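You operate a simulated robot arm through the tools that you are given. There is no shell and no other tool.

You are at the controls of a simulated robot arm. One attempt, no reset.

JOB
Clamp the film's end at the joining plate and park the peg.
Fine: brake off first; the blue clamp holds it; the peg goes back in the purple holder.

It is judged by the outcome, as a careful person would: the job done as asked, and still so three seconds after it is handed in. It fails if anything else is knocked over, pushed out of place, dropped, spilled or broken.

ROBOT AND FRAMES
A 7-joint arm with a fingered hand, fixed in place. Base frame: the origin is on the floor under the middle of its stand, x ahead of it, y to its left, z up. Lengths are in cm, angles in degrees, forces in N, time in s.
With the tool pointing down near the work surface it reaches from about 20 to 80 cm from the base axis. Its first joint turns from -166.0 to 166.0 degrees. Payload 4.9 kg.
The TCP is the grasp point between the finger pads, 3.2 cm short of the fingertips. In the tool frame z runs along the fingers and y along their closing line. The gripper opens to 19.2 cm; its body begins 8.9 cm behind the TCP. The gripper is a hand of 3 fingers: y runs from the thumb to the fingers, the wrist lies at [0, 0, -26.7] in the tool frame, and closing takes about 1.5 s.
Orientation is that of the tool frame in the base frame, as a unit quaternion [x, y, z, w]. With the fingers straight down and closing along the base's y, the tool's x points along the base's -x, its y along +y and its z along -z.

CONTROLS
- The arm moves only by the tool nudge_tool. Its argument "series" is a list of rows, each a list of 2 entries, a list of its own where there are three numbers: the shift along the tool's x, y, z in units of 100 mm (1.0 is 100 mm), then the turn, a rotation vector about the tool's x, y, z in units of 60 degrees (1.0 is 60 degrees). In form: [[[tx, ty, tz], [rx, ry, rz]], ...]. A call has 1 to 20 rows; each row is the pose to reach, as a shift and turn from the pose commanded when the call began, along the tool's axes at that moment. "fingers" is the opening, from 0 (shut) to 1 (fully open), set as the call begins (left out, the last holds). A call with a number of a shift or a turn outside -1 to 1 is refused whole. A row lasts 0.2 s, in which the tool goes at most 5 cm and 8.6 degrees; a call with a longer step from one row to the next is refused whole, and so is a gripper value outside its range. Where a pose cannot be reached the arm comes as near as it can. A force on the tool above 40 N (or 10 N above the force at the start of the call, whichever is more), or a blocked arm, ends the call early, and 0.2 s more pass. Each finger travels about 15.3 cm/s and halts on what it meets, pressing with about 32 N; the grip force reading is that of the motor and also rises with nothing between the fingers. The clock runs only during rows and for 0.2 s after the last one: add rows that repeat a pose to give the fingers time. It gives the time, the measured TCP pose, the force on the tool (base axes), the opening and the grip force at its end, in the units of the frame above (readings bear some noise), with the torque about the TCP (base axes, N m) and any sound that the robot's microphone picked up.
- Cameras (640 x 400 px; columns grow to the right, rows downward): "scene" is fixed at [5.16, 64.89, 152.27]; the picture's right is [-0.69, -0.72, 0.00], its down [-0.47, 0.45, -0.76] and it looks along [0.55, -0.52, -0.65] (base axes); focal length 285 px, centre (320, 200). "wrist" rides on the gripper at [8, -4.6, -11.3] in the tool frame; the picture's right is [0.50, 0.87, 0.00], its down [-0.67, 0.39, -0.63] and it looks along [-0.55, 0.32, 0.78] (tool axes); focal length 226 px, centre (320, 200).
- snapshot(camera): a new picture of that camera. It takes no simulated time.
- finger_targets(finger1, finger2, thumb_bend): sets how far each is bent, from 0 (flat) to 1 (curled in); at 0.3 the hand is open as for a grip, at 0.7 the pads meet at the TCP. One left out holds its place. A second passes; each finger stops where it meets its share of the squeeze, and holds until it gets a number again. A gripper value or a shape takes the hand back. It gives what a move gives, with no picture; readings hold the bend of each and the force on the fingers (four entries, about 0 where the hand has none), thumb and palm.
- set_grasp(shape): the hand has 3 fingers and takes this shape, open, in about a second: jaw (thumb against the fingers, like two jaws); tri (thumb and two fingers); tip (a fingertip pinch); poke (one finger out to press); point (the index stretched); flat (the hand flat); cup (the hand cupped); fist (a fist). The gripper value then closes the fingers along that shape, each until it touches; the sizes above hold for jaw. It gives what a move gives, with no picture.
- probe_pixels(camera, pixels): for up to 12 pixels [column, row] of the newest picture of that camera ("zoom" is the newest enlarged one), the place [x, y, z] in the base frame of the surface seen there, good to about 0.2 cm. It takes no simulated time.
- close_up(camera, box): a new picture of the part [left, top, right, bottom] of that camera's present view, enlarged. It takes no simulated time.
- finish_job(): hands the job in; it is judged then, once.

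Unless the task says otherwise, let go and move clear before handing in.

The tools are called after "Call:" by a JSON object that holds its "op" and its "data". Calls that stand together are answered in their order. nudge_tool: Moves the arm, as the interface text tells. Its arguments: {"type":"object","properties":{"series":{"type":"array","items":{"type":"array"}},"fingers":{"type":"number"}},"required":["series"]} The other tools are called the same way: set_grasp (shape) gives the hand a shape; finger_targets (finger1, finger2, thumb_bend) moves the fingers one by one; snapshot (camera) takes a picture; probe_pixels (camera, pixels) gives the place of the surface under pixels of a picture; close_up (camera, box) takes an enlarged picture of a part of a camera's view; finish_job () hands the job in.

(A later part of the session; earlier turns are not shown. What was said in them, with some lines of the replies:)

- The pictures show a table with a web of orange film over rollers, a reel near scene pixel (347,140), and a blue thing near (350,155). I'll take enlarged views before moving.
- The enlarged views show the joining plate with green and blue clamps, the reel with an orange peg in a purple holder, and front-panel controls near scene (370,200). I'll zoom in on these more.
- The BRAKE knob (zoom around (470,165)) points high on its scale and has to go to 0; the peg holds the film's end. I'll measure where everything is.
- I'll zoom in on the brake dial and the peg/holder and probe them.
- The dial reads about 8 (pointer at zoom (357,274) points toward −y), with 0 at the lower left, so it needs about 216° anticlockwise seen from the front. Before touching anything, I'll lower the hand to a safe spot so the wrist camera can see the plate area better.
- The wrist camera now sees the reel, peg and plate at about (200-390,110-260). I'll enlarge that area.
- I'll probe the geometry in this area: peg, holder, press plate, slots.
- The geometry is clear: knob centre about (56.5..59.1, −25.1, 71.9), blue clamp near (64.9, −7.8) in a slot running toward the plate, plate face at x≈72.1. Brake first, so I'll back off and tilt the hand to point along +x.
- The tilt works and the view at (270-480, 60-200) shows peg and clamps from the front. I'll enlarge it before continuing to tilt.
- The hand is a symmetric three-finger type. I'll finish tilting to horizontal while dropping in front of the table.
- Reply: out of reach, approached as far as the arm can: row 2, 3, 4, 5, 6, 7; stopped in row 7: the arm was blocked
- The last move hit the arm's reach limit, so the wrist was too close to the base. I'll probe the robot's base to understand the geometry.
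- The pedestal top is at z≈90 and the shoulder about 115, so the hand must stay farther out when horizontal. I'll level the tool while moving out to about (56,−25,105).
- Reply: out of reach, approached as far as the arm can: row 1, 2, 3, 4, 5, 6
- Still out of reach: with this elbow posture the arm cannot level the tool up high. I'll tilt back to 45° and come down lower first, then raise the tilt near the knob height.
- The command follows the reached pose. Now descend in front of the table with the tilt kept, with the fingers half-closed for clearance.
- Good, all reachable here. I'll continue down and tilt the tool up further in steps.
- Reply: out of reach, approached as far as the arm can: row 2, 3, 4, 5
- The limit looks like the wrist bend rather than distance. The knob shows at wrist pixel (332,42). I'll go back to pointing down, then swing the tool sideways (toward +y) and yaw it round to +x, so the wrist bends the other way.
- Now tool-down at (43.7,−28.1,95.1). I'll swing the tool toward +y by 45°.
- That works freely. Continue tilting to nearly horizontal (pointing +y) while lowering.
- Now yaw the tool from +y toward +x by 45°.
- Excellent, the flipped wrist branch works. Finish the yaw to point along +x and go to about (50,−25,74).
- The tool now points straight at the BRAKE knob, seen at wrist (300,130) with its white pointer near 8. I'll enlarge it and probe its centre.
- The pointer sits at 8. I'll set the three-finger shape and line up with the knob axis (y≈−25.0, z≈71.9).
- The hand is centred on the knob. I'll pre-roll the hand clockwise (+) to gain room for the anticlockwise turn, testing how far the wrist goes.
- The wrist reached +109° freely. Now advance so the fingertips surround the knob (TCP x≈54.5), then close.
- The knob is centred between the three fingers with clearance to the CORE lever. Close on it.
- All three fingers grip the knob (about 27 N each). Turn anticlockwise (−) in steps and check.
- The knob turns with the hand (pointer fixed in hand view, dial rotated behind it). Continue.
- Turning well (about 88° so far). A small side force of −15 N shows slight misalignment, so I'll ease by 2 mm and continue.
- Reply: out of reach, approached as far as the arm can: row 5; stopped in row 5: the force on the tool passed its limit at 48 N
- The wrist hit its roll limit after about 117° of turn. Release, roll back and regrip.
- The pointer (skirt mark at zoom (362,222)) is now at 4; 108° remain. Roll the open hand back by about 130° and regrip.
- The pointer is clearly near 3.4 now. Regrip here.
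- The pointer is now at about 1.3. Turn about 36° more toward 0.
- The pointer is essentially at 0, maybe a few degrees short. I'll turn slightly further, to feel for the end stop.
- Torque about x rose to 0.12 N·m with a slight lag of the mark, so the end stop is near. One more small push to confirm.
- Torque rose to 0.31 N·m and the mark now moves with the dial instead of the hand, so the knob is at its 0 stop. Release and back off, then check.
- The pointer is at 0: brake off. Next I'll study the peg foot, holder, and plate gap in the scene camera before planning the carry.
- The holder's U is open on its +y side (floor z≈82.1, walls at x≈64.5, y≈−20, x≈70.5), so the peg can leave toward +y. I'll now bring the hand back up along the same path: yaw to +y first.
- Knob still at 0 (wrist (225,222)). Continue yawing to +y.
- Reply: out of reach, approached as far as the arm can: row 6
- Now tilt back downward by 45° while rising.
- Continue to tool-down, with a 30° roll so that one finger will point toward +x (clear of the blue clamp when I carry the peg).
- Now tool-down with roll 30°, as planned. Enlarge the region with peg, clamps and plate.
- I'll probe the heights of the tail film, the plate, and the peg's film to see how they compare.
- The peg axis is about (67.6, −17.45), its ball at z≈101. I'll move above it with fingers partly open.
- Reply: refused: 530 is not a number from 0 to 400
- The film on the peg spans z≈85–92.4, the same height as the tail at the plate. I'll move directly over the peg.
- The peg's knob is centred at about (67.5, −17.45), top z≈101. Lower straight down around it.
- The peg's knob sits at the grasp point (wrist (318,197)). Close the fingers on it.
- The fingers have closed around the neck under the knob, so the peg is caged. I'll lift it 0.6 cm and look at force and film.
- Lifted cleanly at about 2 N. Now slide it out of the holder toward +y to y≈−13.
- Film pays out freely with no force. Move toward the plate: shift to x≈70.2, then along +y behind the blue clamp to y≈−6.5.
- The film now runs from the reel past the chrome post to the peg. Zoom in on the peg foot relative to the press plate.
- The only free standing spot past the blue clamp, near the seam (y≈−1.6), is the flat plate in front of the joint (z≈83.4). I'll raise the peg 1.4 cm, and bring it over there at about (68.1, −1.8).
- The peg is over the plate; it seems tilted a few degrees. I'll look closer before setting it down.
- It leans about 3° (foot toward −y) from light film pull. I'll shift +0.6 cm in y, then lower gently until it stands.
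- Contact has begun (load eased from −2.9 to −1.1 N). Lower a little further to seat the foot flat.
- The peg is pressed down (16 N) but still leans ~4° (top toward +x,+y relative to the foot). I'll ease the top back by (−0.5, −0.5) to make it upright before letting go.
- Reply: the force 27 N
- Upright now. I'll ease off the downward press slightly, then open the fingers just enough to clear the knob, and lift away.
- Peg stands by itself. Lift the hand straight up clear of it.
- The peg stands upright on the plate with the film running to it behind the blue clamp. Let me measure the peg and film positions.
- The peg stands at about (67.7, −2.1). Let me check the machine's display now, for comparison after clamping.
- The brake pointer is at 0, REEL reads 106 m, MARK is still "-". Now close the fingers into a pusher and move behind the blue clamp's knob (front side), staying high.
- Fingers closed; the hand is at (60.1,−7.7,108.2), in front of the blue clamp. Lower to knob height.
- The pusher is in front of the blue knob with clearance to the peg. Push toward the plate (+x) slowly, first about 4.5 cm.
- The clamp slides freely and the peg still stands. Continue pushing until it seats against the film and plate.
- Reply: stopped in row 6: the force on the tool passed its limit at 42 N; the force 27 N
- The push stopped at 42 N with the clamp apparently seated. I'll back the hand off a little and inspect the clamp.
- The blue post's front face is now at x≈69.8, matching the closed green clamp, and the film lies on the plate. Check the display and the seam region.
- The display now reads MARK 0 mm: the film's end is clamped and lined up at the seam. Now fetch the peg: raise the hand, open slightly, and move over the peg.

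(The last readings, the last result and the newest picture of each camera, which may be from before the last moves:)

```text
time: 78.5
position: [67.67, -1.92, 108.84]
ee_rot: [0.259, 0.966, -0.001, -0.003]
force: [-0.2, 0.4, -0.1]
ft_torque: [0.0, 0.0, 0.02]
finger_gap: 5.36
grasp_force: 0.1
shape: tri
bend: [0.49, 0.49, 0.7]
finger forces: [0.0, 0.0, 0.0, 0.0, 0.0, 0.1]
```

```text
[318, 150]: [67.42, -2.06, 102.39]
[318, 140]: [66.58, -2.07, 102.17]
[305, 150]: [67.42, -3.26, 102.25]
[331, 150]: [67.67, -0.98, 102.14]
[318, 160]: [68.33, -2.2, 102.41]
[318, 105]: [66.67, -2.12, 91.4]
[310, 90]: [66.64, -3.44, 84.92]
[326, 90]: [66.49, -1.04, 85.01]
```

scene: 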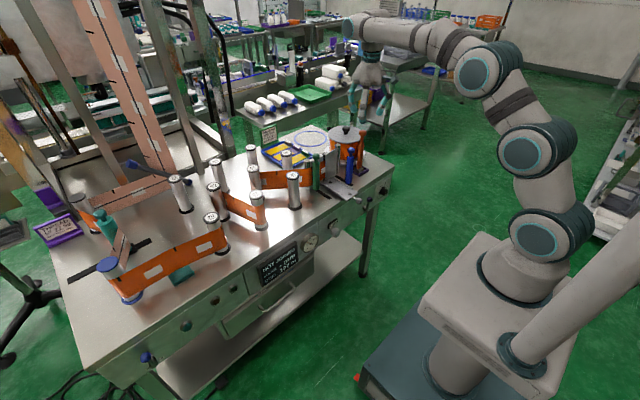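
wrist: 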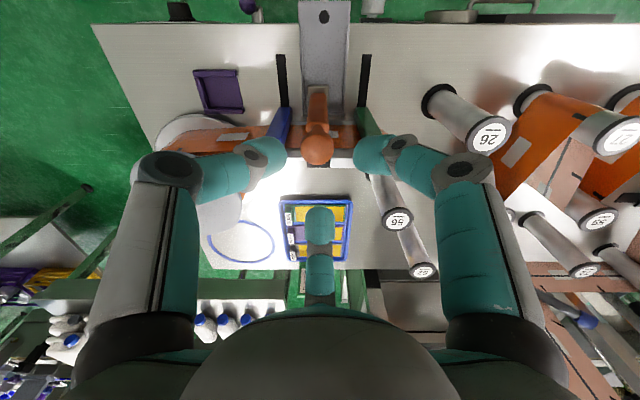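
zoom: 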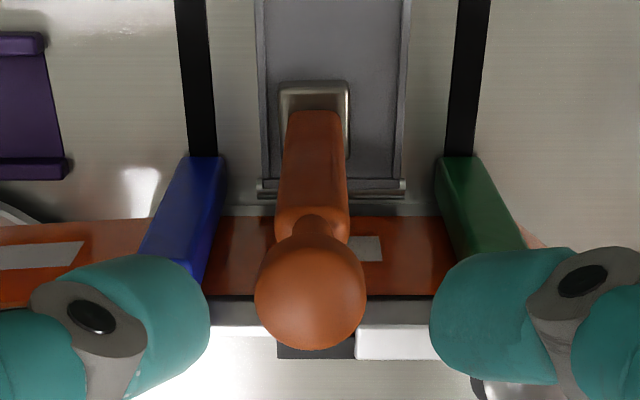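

The film's orange strip is continuous across the plate and the peg still stands at (67.65, −2.1). Lower onto its knob and grip.

Call:
{"op": "nudge_tool", "data": {"series": [[[-0.003, -0.016, 0.2], [0, 0, 0]], [[-0.003, -0.016, 0.4], [0, 0, 0]], [[-0.003, -0.016, 0.6], [0, 0, 0]], [[-0.003, -0.016, 0.745], [0, 0, 0]], [[-0.003, -0.016, 0.745], [0, 0, 0]]]}}

Call:
{"op": "nudge_tool", "data": {"fingers": 0.0, "series": [[[0, 0, 0], [0, 0, 0]], [[0, 0, 0], [0, 0, 0]], [[0, 0, 0], [0, 0, 0]], [[0, 0, 0], [0, 0, 0]], [[0, 0, 0], [0, 0, 0]]]}}

Call:
{"op": "close_up", "data": {"camera": "scene", "box": [310, 110, 380, 190]}}

Call:
{"op": "snapshot", "data": {"camera": "wrist"}}

```text
time: 79.7
position: [67.77, -2.26, 101.27]
ee_rot: [0.259, 0.966, -0.001, -0.002]
force: [-0.4, 0.3, -0.6]
ft_torque: [-0.01, 0.01, 0.02]
finger_gap: 5.34
grasp_force: 0.0
shape: tri
bend: [0.49, 0.49, 0.7]
finger forces: [0.1, 0.1, 0.1, 0.1, 0.0, 0.1]
```

```text
time: 80.9
position: [67.72, -2.2, 101.32]
ee_rot: [0.258, 0.966, -0.002, -0.004]
force: [-0.4, 0.0, -1.1]
ft_torque: [0.04, -0.01, -0.02]
finger_gap: 0.77
grasp_force: 32.3
shape: tri
bend: [0.72, 0.72, 0.68]
finger forces: [28.3, 28.0, 0.1, 0.0, 27.7, 0.0]
```

```text
5.00 times, centred on (345, 150) of scene
```

zoom: 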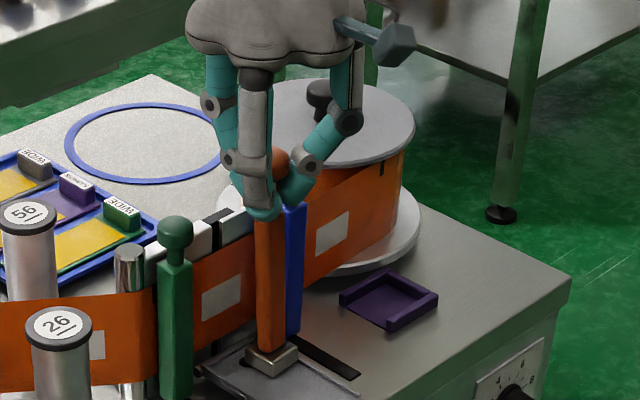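

```text
taken
```

wrist: 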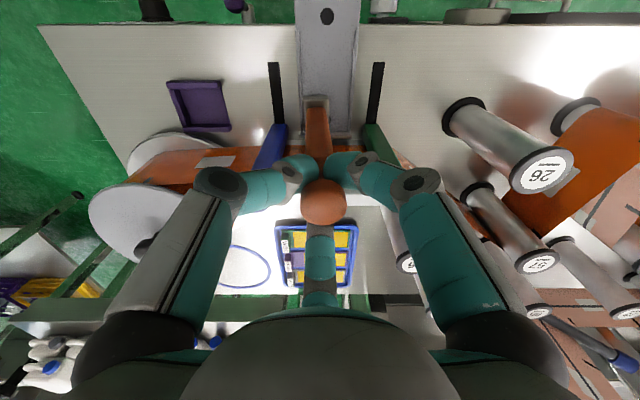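

The peg is gripped and the film stays on the plate. Lift it 2 cm, swing to the front of the closed clamp, and carry it toward the purple holder.

Call:
{"op": "nudge_tool", "data": {"series": [[[0, 0, -0.05], [0, 0, 0]], [[0, 0, -0.1], [0, 0, 0]], [[0, 0, -0.15], [0, 0, 0]], [[0, 0, -0.2], [0, 0, 0]], [[0.054, -0.107, -0.2], [0, 0, 0]], [[0.108, -0.213, -0.2], [0, 0, 0]], [[0.041, -0.329, -0.2], [0, 0, 0]], [[-0.026, -0.445, -0.2], [0, 0, 0]], [[-0.093, -0.561, -0.2], [0, 0, 0]], [[-0.16, -0.677, -0.2], [0, 0, 0]], [[-0.227, -0.793, -0.2], [0, 0, 0]], [[-0.227, -0.793, -0.2], [0, 0, 0]]]}}

Call:
{"op": "close_up", "data": {"camera": "scene", "box": [310, 100, 400, 190]}}

Call:
{"op": "snapshot", "data": {"camera": "wrist"}}

```text
time: 83.5
position: [65.55, -10.14, 103.26]
ee_rot: [0.258, 0.966, -0.001, -0.005]
force: [-0.3, -0.1, -2.2]
ft_torque: [0.01, 0.0, -0.02]
finger_gap: 0.75
grasp_force: 32.2
shape: tri
bend: [0.72, 0.72, 0.68]
finger forces: [28.4, 28.3, 0.0, 0.0, 28.8, 0.0]
```

```text
4.44 times, centred on (355, 145) of scene
```

zoom: 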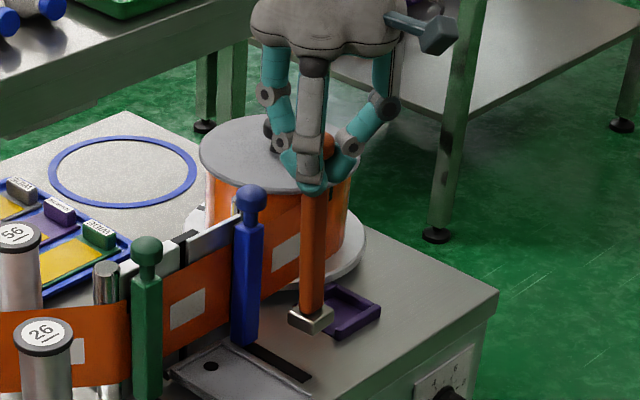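

```text
taken
```

wrist: 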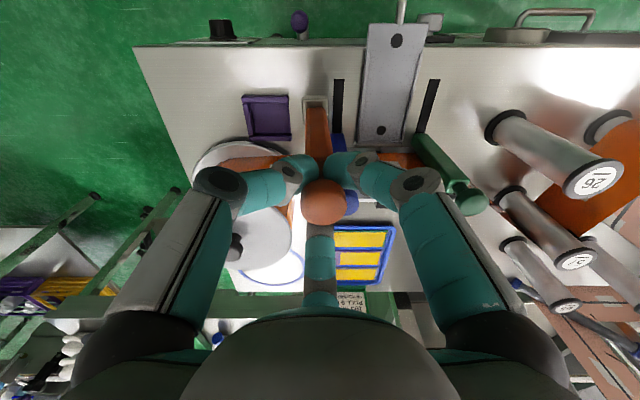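

The clamp and film stay put. Move over the holder, still lifted.

Call:
{"op": "nudge_tool", "data": {"series": [[[-0.09, -0.09, 0], [0, 0, 0]], [[-0.18, -0.182, 0], [0, 0, 0]], [[-0.27, -0.273, 0], [0, 0, 0]], [[-0.36, -0.364, 0], [0, 0, 0]], [[-0.45, -0.455, 0], [0, 0, 0]], [[-0.535, -0.546, 0], [0, 0, 0]], [[-0.535, -0.546, 0], [0, 0, 0]]]}}

Call:
{"op": "close_up", "data": {"camera": "scene", "box": [335, 140, 385, 185]}}

Call:
{"op": "close_up", "data": {"camera": "wrist", "box": [260, 60, 380, 180]}}

```text
time: 85.1
position: [67.46, -17.6, 103.37]
ee_rot: [0.258, 0.966, -0.001, -0.004]
force: [0.3, -0.3, -3.2]
ft_torque: [0.04, -0.03, 0.0]
finger_gap: 0.75
grasp_force: 32.2
shape: tri
bend: [0.72, 0.72, 0.68]
finger forces: [28.3, 28.3, 0.0, 0.1, 28.7, 0.1]
```

```text
8.89 times, centred on (360, 162) of scene
```

zoom: 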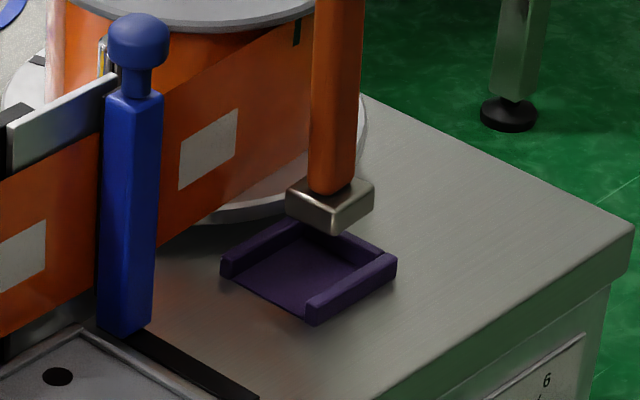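

```text
3.33 times, centred on (320, 120) of wrist
```

zoom: 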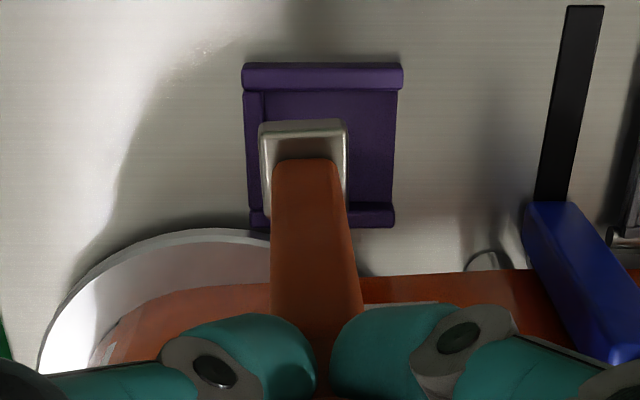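

Call:
{"op": "probe_pixels", "data": {"camera": "zoom", "pixels": [[265, 127], [342, 125], [300, 127], [265, 180], [248, 150], [250, 72], [400, 72], [390, 215], [262, 215], [320, 100], [375, 150], [310, 200]]}}

Call:
{"op": "close_up", "data": {"camera": "scene", "box": [335, 140, 385, 185]}}

Call:
{"op": "probe_pixels", "data": {"camera": "zoom", "pixels": [[332, 205], [290, 190], [372, 182], [300, 200], [355, 210], [310, 300], [390, 262], [230, 262], [300, 235], [340, 150], [345, 60], [320, 150]]}}

```text
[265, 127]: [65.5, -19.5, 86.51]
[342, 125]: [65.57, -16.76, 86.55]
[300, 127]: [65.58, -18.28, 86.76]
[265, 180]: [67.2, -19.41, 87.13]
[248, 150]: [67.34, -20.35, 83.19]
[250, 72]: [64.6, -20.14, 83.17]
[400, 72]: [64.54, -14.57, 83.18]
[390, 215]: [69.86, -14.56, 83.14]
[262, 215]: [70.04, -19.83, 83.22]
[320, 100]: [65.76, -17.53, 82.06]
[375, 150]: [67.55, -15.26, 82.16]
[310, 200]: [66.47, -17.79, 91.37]
```

```text
8.89 times, centred on (360, 162) of scene
```

zoom: 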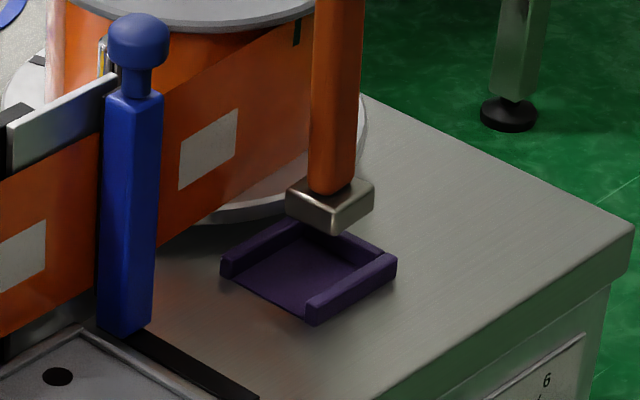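

```text
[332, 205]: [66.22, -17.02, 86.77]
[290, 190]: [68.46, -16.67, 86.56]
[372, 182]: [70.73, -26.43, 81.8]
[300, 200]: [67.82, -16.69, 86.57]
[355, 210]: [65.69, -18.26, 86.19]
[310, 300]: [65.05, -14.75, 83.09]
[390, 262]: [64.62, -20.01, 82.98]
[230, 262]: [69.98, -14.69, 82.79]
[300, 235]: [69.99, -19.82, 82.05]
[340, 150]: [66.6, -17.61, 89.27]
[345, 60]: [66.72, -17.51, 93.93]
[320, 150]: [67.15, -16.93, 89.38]
```

The foot hangs about (−0.5, −0.6) cm off because of a slight lean. I'll offset the hand accordingly, then lower the foot into the holder.

Call:
{"op": "nudge_tool", "data": {"series": [[[-0.013, 0.077, 0], [0, 0, 0]], [[-0.013, 0.077, 0.06], [0, 0, 0]], [[-0.013, 0.077, 0.12], [0, 0, 0]], [[-0.013, 0.077, 0.18], [0, 0, 0]], [[-0.013, 0.077, 0.23], [0, 0, 0]], [[-0.013, 0.077, 0.27], [0, 0, 0]], [[-0.013, 0.077, 0.27], [0, 0, 0]]]}}

Call:
{"op": "close_up", "data": {"camera": "scene", "box": [335, 140, 385, 185]}}

Call:
{"op": "close_up", "data": {"camera": "wrist", "box": [260, 60, 380, 180]}}

Call:
{"op": "probe_pixels", "data": {"camera": "zoom", "pixels": [[275, 110], [340, 110], [310, 108], [270, 150], [250, 150], [320, 160], [380, 150], [310, 220]]}}

```text
time: 86.7
position: [68.09, -16.99, 100.59]
ee_rot: [0.259, 0.966, -0.001, -0.004]
force: [0.3, -0.2, -3.5]
ft_torque: [0.01, 0.05, -0.03]
finger_gap: 0.75
grasp_force: 32.2
shape: tri
bend: [0.72, 0.72, 0.68]
finger forces: [28.3, 28.3, 0.1, 0.1, 28.8, 0.0]
```

```text
8.89 times, centred on (360, 162) of scene
```

zoom: 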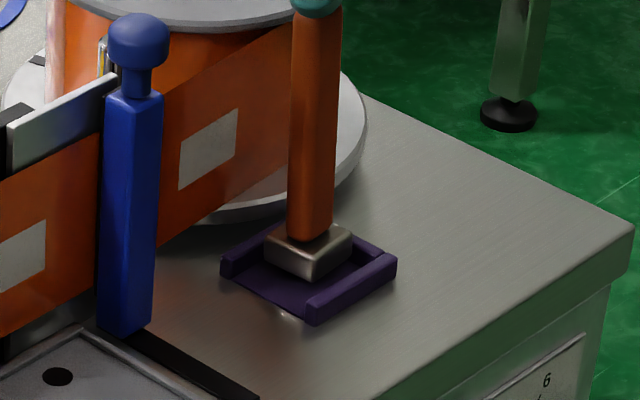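

```text
3.33 times, centred on (320, 120) of wrist
```

zoom: 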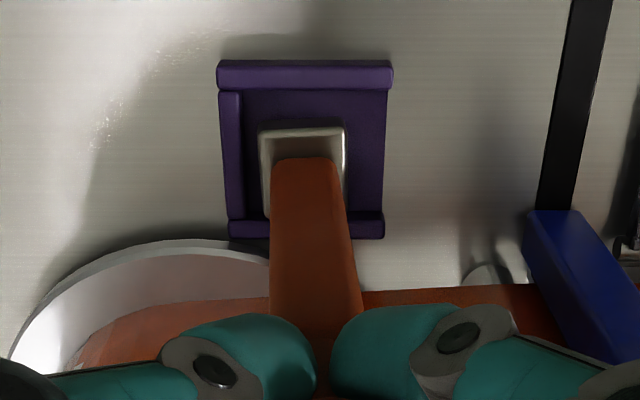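

```text
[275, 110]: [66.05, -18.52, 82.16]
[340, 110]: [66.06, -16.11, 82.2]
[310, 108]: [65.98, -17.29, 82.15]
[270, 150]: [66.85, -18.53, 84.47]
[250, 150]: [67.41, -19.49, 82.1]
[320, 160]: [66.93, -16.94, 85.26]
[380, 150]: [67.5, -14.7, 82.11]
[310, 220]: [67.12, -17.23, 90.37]
```

The foot is inside the holder outline, about 0.6 cm above its floor. Lower to contact.

Call:
{"op": "nudge_tool", "data": {"series": [[[0, 0, 0.02], [0, 0, 0]], [[0, 0, 0.04], [0, 0, 0]], [[0, 0, 0.055], [0, 0, 0]], [[0, 0, 0.07], [0, 0, 0]], [[0, 0, 0.07], [0, 0, 0]]]}}

Call:
{"op": "close_up", "data": {"camera": "scene", "box": [335, 140, 385, 185]}}

```text
time: 87.9
position: [68.07, -16.9, 99.93]
ee_rot: [0.26, 0.966, -0.001, -0.004]
force: [0.2, 0.1, -2.2]
ft_torque: [0.02, -0.03, 0.02]
finger_gap: 0.78
grasp_force: 32.3
shape: tri
bend: [0.72, 0.72, 0.68]
finger forces: [28.4, 28.3, 0.0, 0.0, 28.9, 0.0]
```

```text
8.89 times, centred on (360, 162) of scene
```

zoom: 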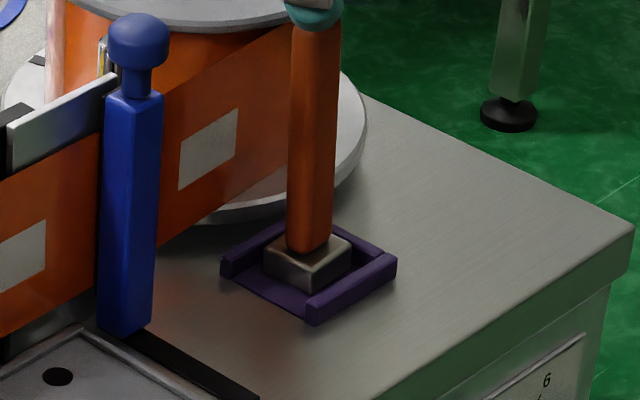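

Almost touching; a bit lower.

Call:
{"op": "nudge_tool", "data": {"series": [[[0, 0, 0.012], [0, 0, 0]], [[0, 0, 0.024], [0, 0, 0]], [[0, 0, 0.024], [0, 0, 0]]]}}

Call:
{"op": "close_up", "data": {"camera": "scene", "box": [335, 140, 385, 185]}}

Call:
{"op": "probe_pixels", "data": {"camera": "zoom", "pixels": [[308, 262], [268, 248], [347, 248], [310, 275], [285, 262], [340, 262], [315, 200], [300, 200], [325, 60], [300, 60]]}}

```text
time: 88.7
position: [68.12, -17.11, 99.79]
ee_rot: [0.26, 0.966, -0.001, -0.003]
force: [-1.0, -0.9, 11.8]
ft_torque: [0.0, 0.05, -0.01]
finger_gap: 0.79
grasp_force: 31.6
shape: tri
bend: [0.72, 0.72, 0.68]
finger forces: [31.1, 30.3, 0.0, 0.0, 32.3, 0.0]
```

```text
8.89 times, centred on (360, 162) of scene
```

zoom: 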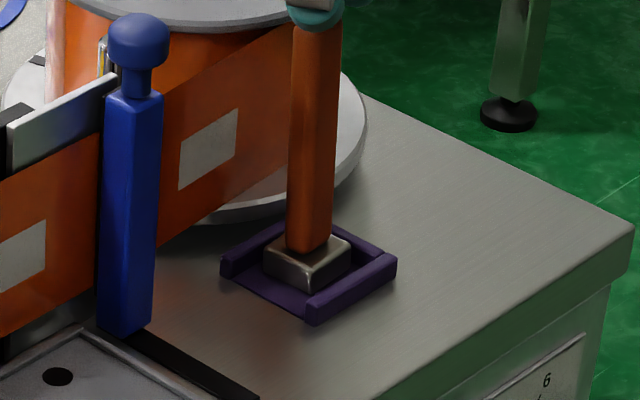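

```text
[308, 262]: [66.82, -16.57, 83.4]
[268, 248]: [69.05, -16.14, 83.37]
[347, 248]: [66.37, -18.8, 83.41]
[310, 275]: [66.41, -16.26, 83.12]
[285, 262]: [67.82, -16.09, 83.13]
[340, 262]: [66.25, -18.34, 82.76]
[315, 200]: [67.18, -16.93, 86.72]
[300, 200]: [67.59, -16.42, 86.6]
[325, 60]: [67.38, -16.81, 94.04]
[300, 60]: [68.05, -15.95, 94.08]
```

The foot sits in its original place (x 66.3–69.05, y −18.8…−16.1, top z 83.4). Bring the top back upright by (−0.45, −0.5), then ease the pressure.

Call:
{"op": "nudge_tool", "data": {"series": [[[0.005, -0.022, 0], [0, 0, 0]], [[0.01, -0.044, 0], [0, 0, 0]], [[0.014, -0.066, -0.005], [0, 0, 0]], [[0.014, -0.066, -0.01], [0, 0, 0]], [[0.014, -0.066, -0.01], [0, 0, 0]]]}}

Call:
{"op": "close_up", "data": {"camera": "scene", "box": [335, 140, 385, 185]}}

Call:
{"op": "probe_pixels", "data": {"camera": "zoom", "pixels": [[308, 262], [268, 248], [347, 248], [310, 275], [285, 262], [340, 262], [315, 200], [305, 200], [335, 60], [315, 60]]}}

```text
time: 89.9
position: [67.63, -17.53, 99.7]
ee_rot: [0.258, 0.966, -0.001, -0.003]
force: [1.8, -0.7, 11.9]
ft_torque: [0.1, -0.14, 0.03]
finger_gap: 0.8
grasp_force: 31.9
shape: tri
bend: [0.72, 0.72, 0.68]
finger forces: [31.4, 33.5, 0.1, 0.1, 32.4, 0.0]
```

```text
8.89 times, centred on (360, 162) of scene
```

zoom: 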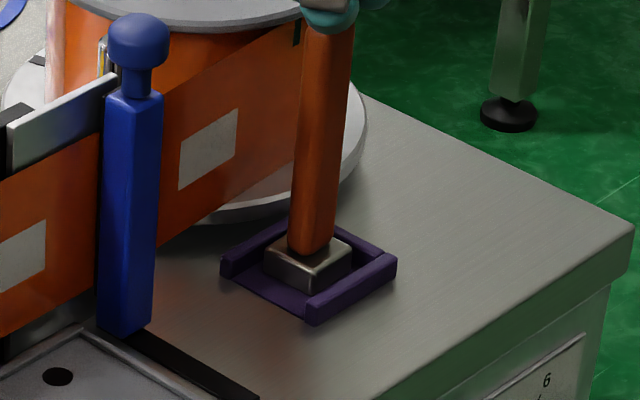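

```text
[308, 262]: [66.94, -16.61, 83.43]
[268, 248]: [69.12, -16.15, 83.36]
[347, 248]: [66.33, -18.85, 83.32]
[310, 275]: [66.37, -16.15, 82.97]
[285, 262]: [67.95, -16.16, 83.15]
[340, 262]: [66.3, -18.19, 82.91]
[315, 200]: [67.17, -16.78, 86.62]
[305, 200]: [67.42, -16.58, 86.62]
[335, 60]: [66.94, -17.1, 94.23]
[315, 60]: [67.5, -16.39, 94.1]
```

Upright now. Release by opening the fingers slightly, then rise clear.

Call:
{"op": "nudge_tool", "data": {"fingers": 0.25, "series": [[[0, 0, -0.005], [0, 0, 0]], [[0, 0, -0.01], [0, 0, 0]], [[0, 0, -0.01], [0, 0, 0]], [[0, 0, -0.01], [0, 0, 0]]]}}

Call:
{"op": "close_up", "data": {"camera": "scene", "box": [320, 110, 400, 190]}}

Call:
{"op": "snapshot", "data": {"camera": "wrist"}}

```text
time: 90.9
position: [67.43, -17.55, 99.78]
ee_rot: [0.259, 0.966, -0.002, -0.005]
force: [-0.8, -1.1, -0.3]
ft_torque: [0.01, -0.02, 0.03]
finger_gap: 4.79
grasp_force: 0.0
shape: tri
bend: [0.78, 0.78, 0.7]
finger forces: [0.1, 0.1, 0.0, 0.0, 0.1, 0.0]
```

```text
5.00 times, centred on (360, 150) of scene
```

zoom: 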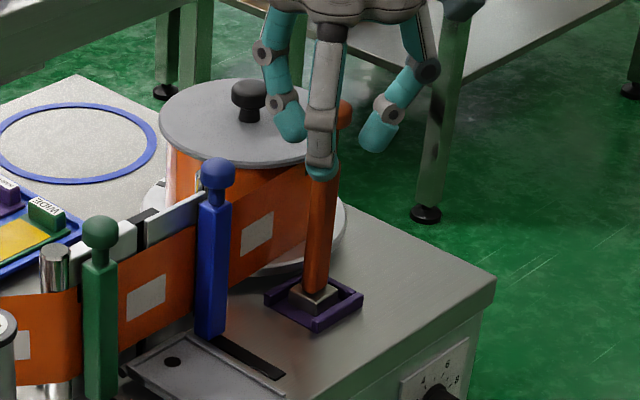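

```text
taken
```

wrist: 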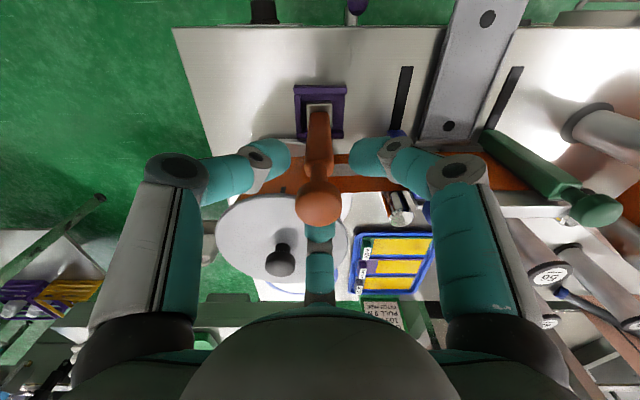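

Released and the peg stands centred between the fingers. Rise straight up.

Call:
{"op": "nudge_tool", "data": {"series": [[[0, 0, -0.1], [0, 0, 0]], [[0, 0, -0.2], [0, 0, 0]], [[0, 0, -0.35], [0, 0, 0]], [[0, 0, -0.55], [0, 0, 0]], [[0, 0, -0.8], [0, 0, 0]], [[0, 0, -1.0], [0, 0, 0]], [[0, 0, -1.0], [0, 0, 0]]]}}

Call:
{"op": "close_up", "data": {"camera": "scene", "box": [310, 110, 400, 200]}}

Call:
{"op": "snapshot", "data": {"camera": "wrist"}}

```text
time: 92.5
position: [67.49, -17.47, 109.94]
ee_rot: [0.259, 0.966, -0.001, -0.005]
force: [0.1, -0.3, -0.3]
ft_torque: [-0.03, 0.03, -0.02]
finger_gap: 4.76
grasp_force: 0.1
shape: tri
bend: [0.78, 0.78, 0.7]
finger forces: [0.0, 0.0, 0.0, 0.1, 0.0, 0.0]
```

```text
4.44 times, centred on (355, 155) of scene
```

zoom: 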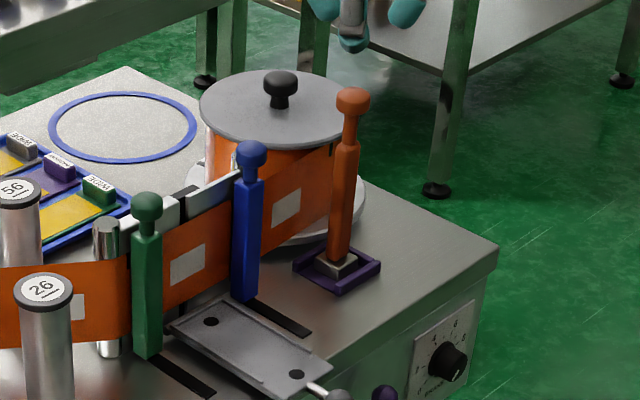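

```text
taken
```

wrist: 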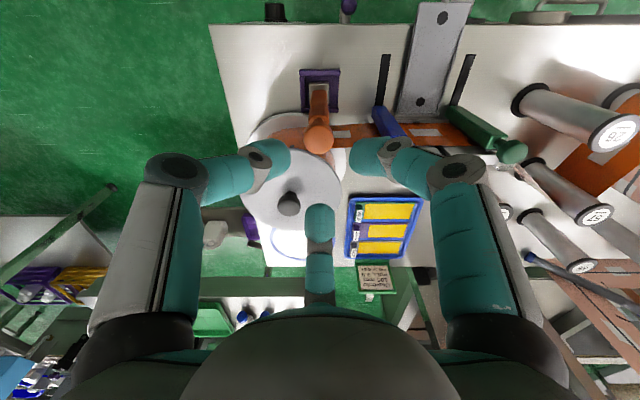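

The peg stands in the purple holder, the blue clamp is closed on the film. Move the hand well clear and do a final check.

Call:
{"op": "nudge_tool", "data": {"series": [[[0.15, -0.09, -0.25], [0, 0, 0]], [[0.35, -0.2, -0.5], [0, 0, 0]], [[0.6, -0.35, -0.75], [0, 0, 0]], [[0.85, -0.5, -1.0], [0, 0, 0]], [[0.85, -0.5, -1.0], [0, 0, 0]], [[0.85, -0.5, -1.0], [0, 0, 0]]]}}

Call:
{"op": "snapshot", "data": {"camera": "scene"}}

Call:
{"op": "close_up", "data": {"camera": "scene", "box": [250, 225, 340, 290]}}

Call:
{"op": "close_up", "data": {"camera": "scene", "box": [320, 130, 410, 215]}}

Call:
{"op": "close_up", "data": {"camera": "wrist", "box": [200, 40, 480, 240]}}

```text
time: 93.9
position: [58.09, -17.57, 119.84]
ee_rot: [0.259, 0.966, -0.001, -0.004]
force: [0.9, 0.0, 0.5]
ft_torque: [0.01, 0.0, -0.01]
finger_gap: 4.78
grasp_force: 0.0
shape: tri
bend: [0.78, 0.78, 0.7]
finger forces: [0.0, 0.0, 0.0, 0.0, 0.1, 0.0]
```

```text
taken
```

scene: 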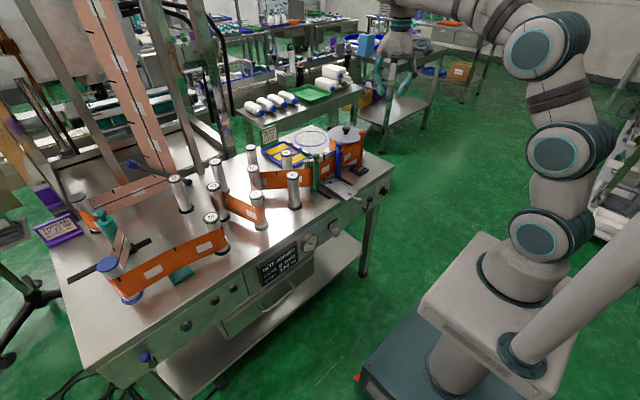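

```text
6.15 times, centred on (295, 258) of scene
```

zoom: 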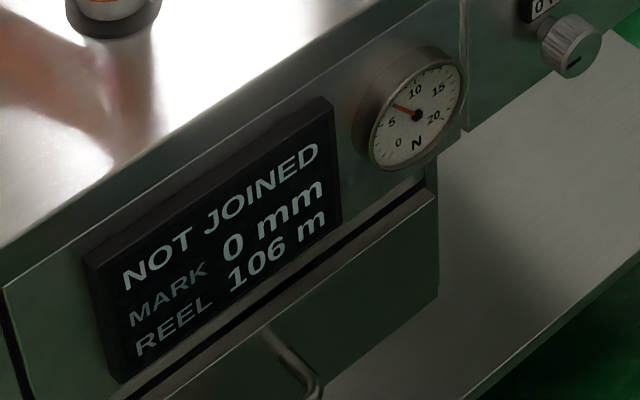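

```text
4.71 times, centred on (365, 172) of scene
```

zoom: 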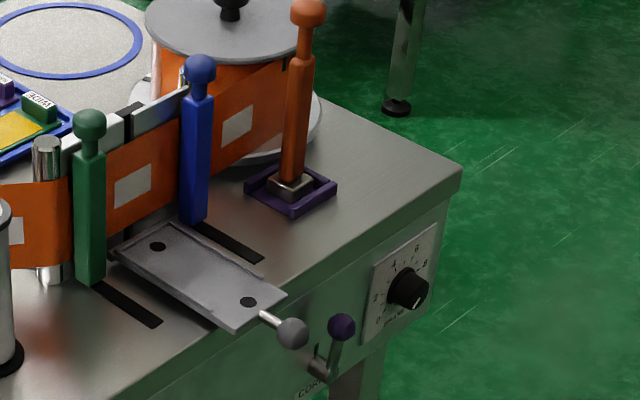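

```text
2.00 times, centred on (340, 140) of wrist
```

zoom: 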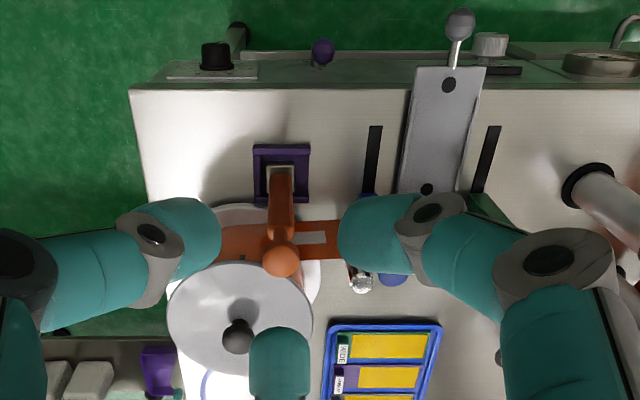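

The film runs flat along the plate between green and blue clamps, MARK shows 0 mm, the peg is in the purple holder, and the CORE lever and press plate are untouched. One last look at the brake dial and peg seat.

Call:
{"op": "close_up", "data": {"camera": "scene", "box": [365, 175, 405, 200]}}

Call:
{"op": "close_up", "data": {"camera": "scene", "box": [348, 150, 384, 180]}}

```text
16.00 times, centred on (385, 188) of scene
```

zoom: 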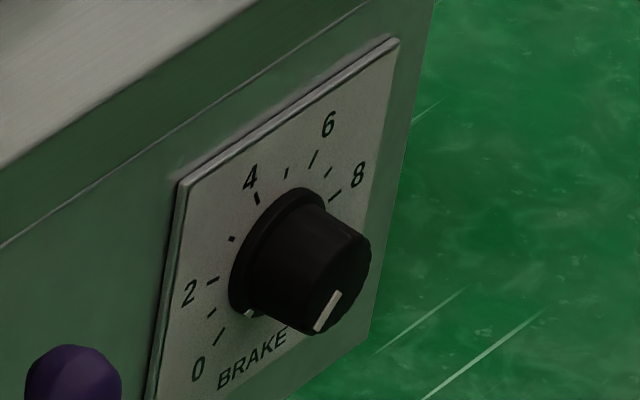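

```text
13.33 times, centred on (366, 165) of scene
```

zoom: 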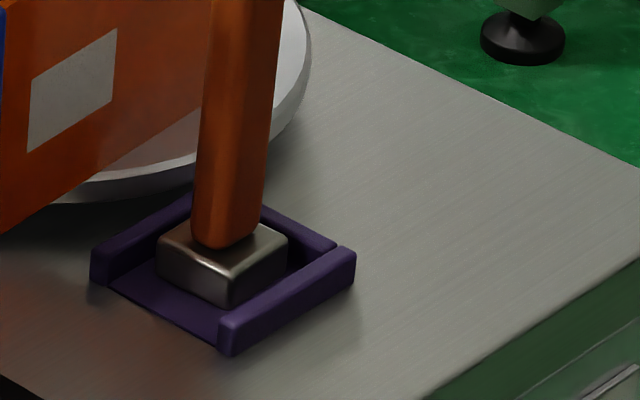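

The brake pointer (skirt mark at zoom (248,313)) points at 0. The peg stands flat in the purple holder, the blue clamp holds the film at the plate, and the hand is clear, so I'm handing the job in.

Call:
{"op": "finish_job", "data": {}}

```text
The job is handed in.
```

The film's end is clamped at the joining plate by the blue clamp, and the peg is back upright in the purple holder. I've handed the job in; I haven't seen a verdict.

- **Brake:** I turned it from about 8 down to its stop at 0 before moving any film.
- **Film:** The blue clamp is pushed home, level with the closed green clamp. The film lies flat on the plate up to the seam. The display now reads MARK 0 mm; it showed only a dash before.
- **Peg:** While I closed the clamp, it stood briefly on the flat plate in front of the joint, as that was the only free spot near the seam.
- **Everything else:** Nothing was knocked over. The CORE lever, green clamp and the flat plate look unchanged in the final pictures, and the hand is well clear.
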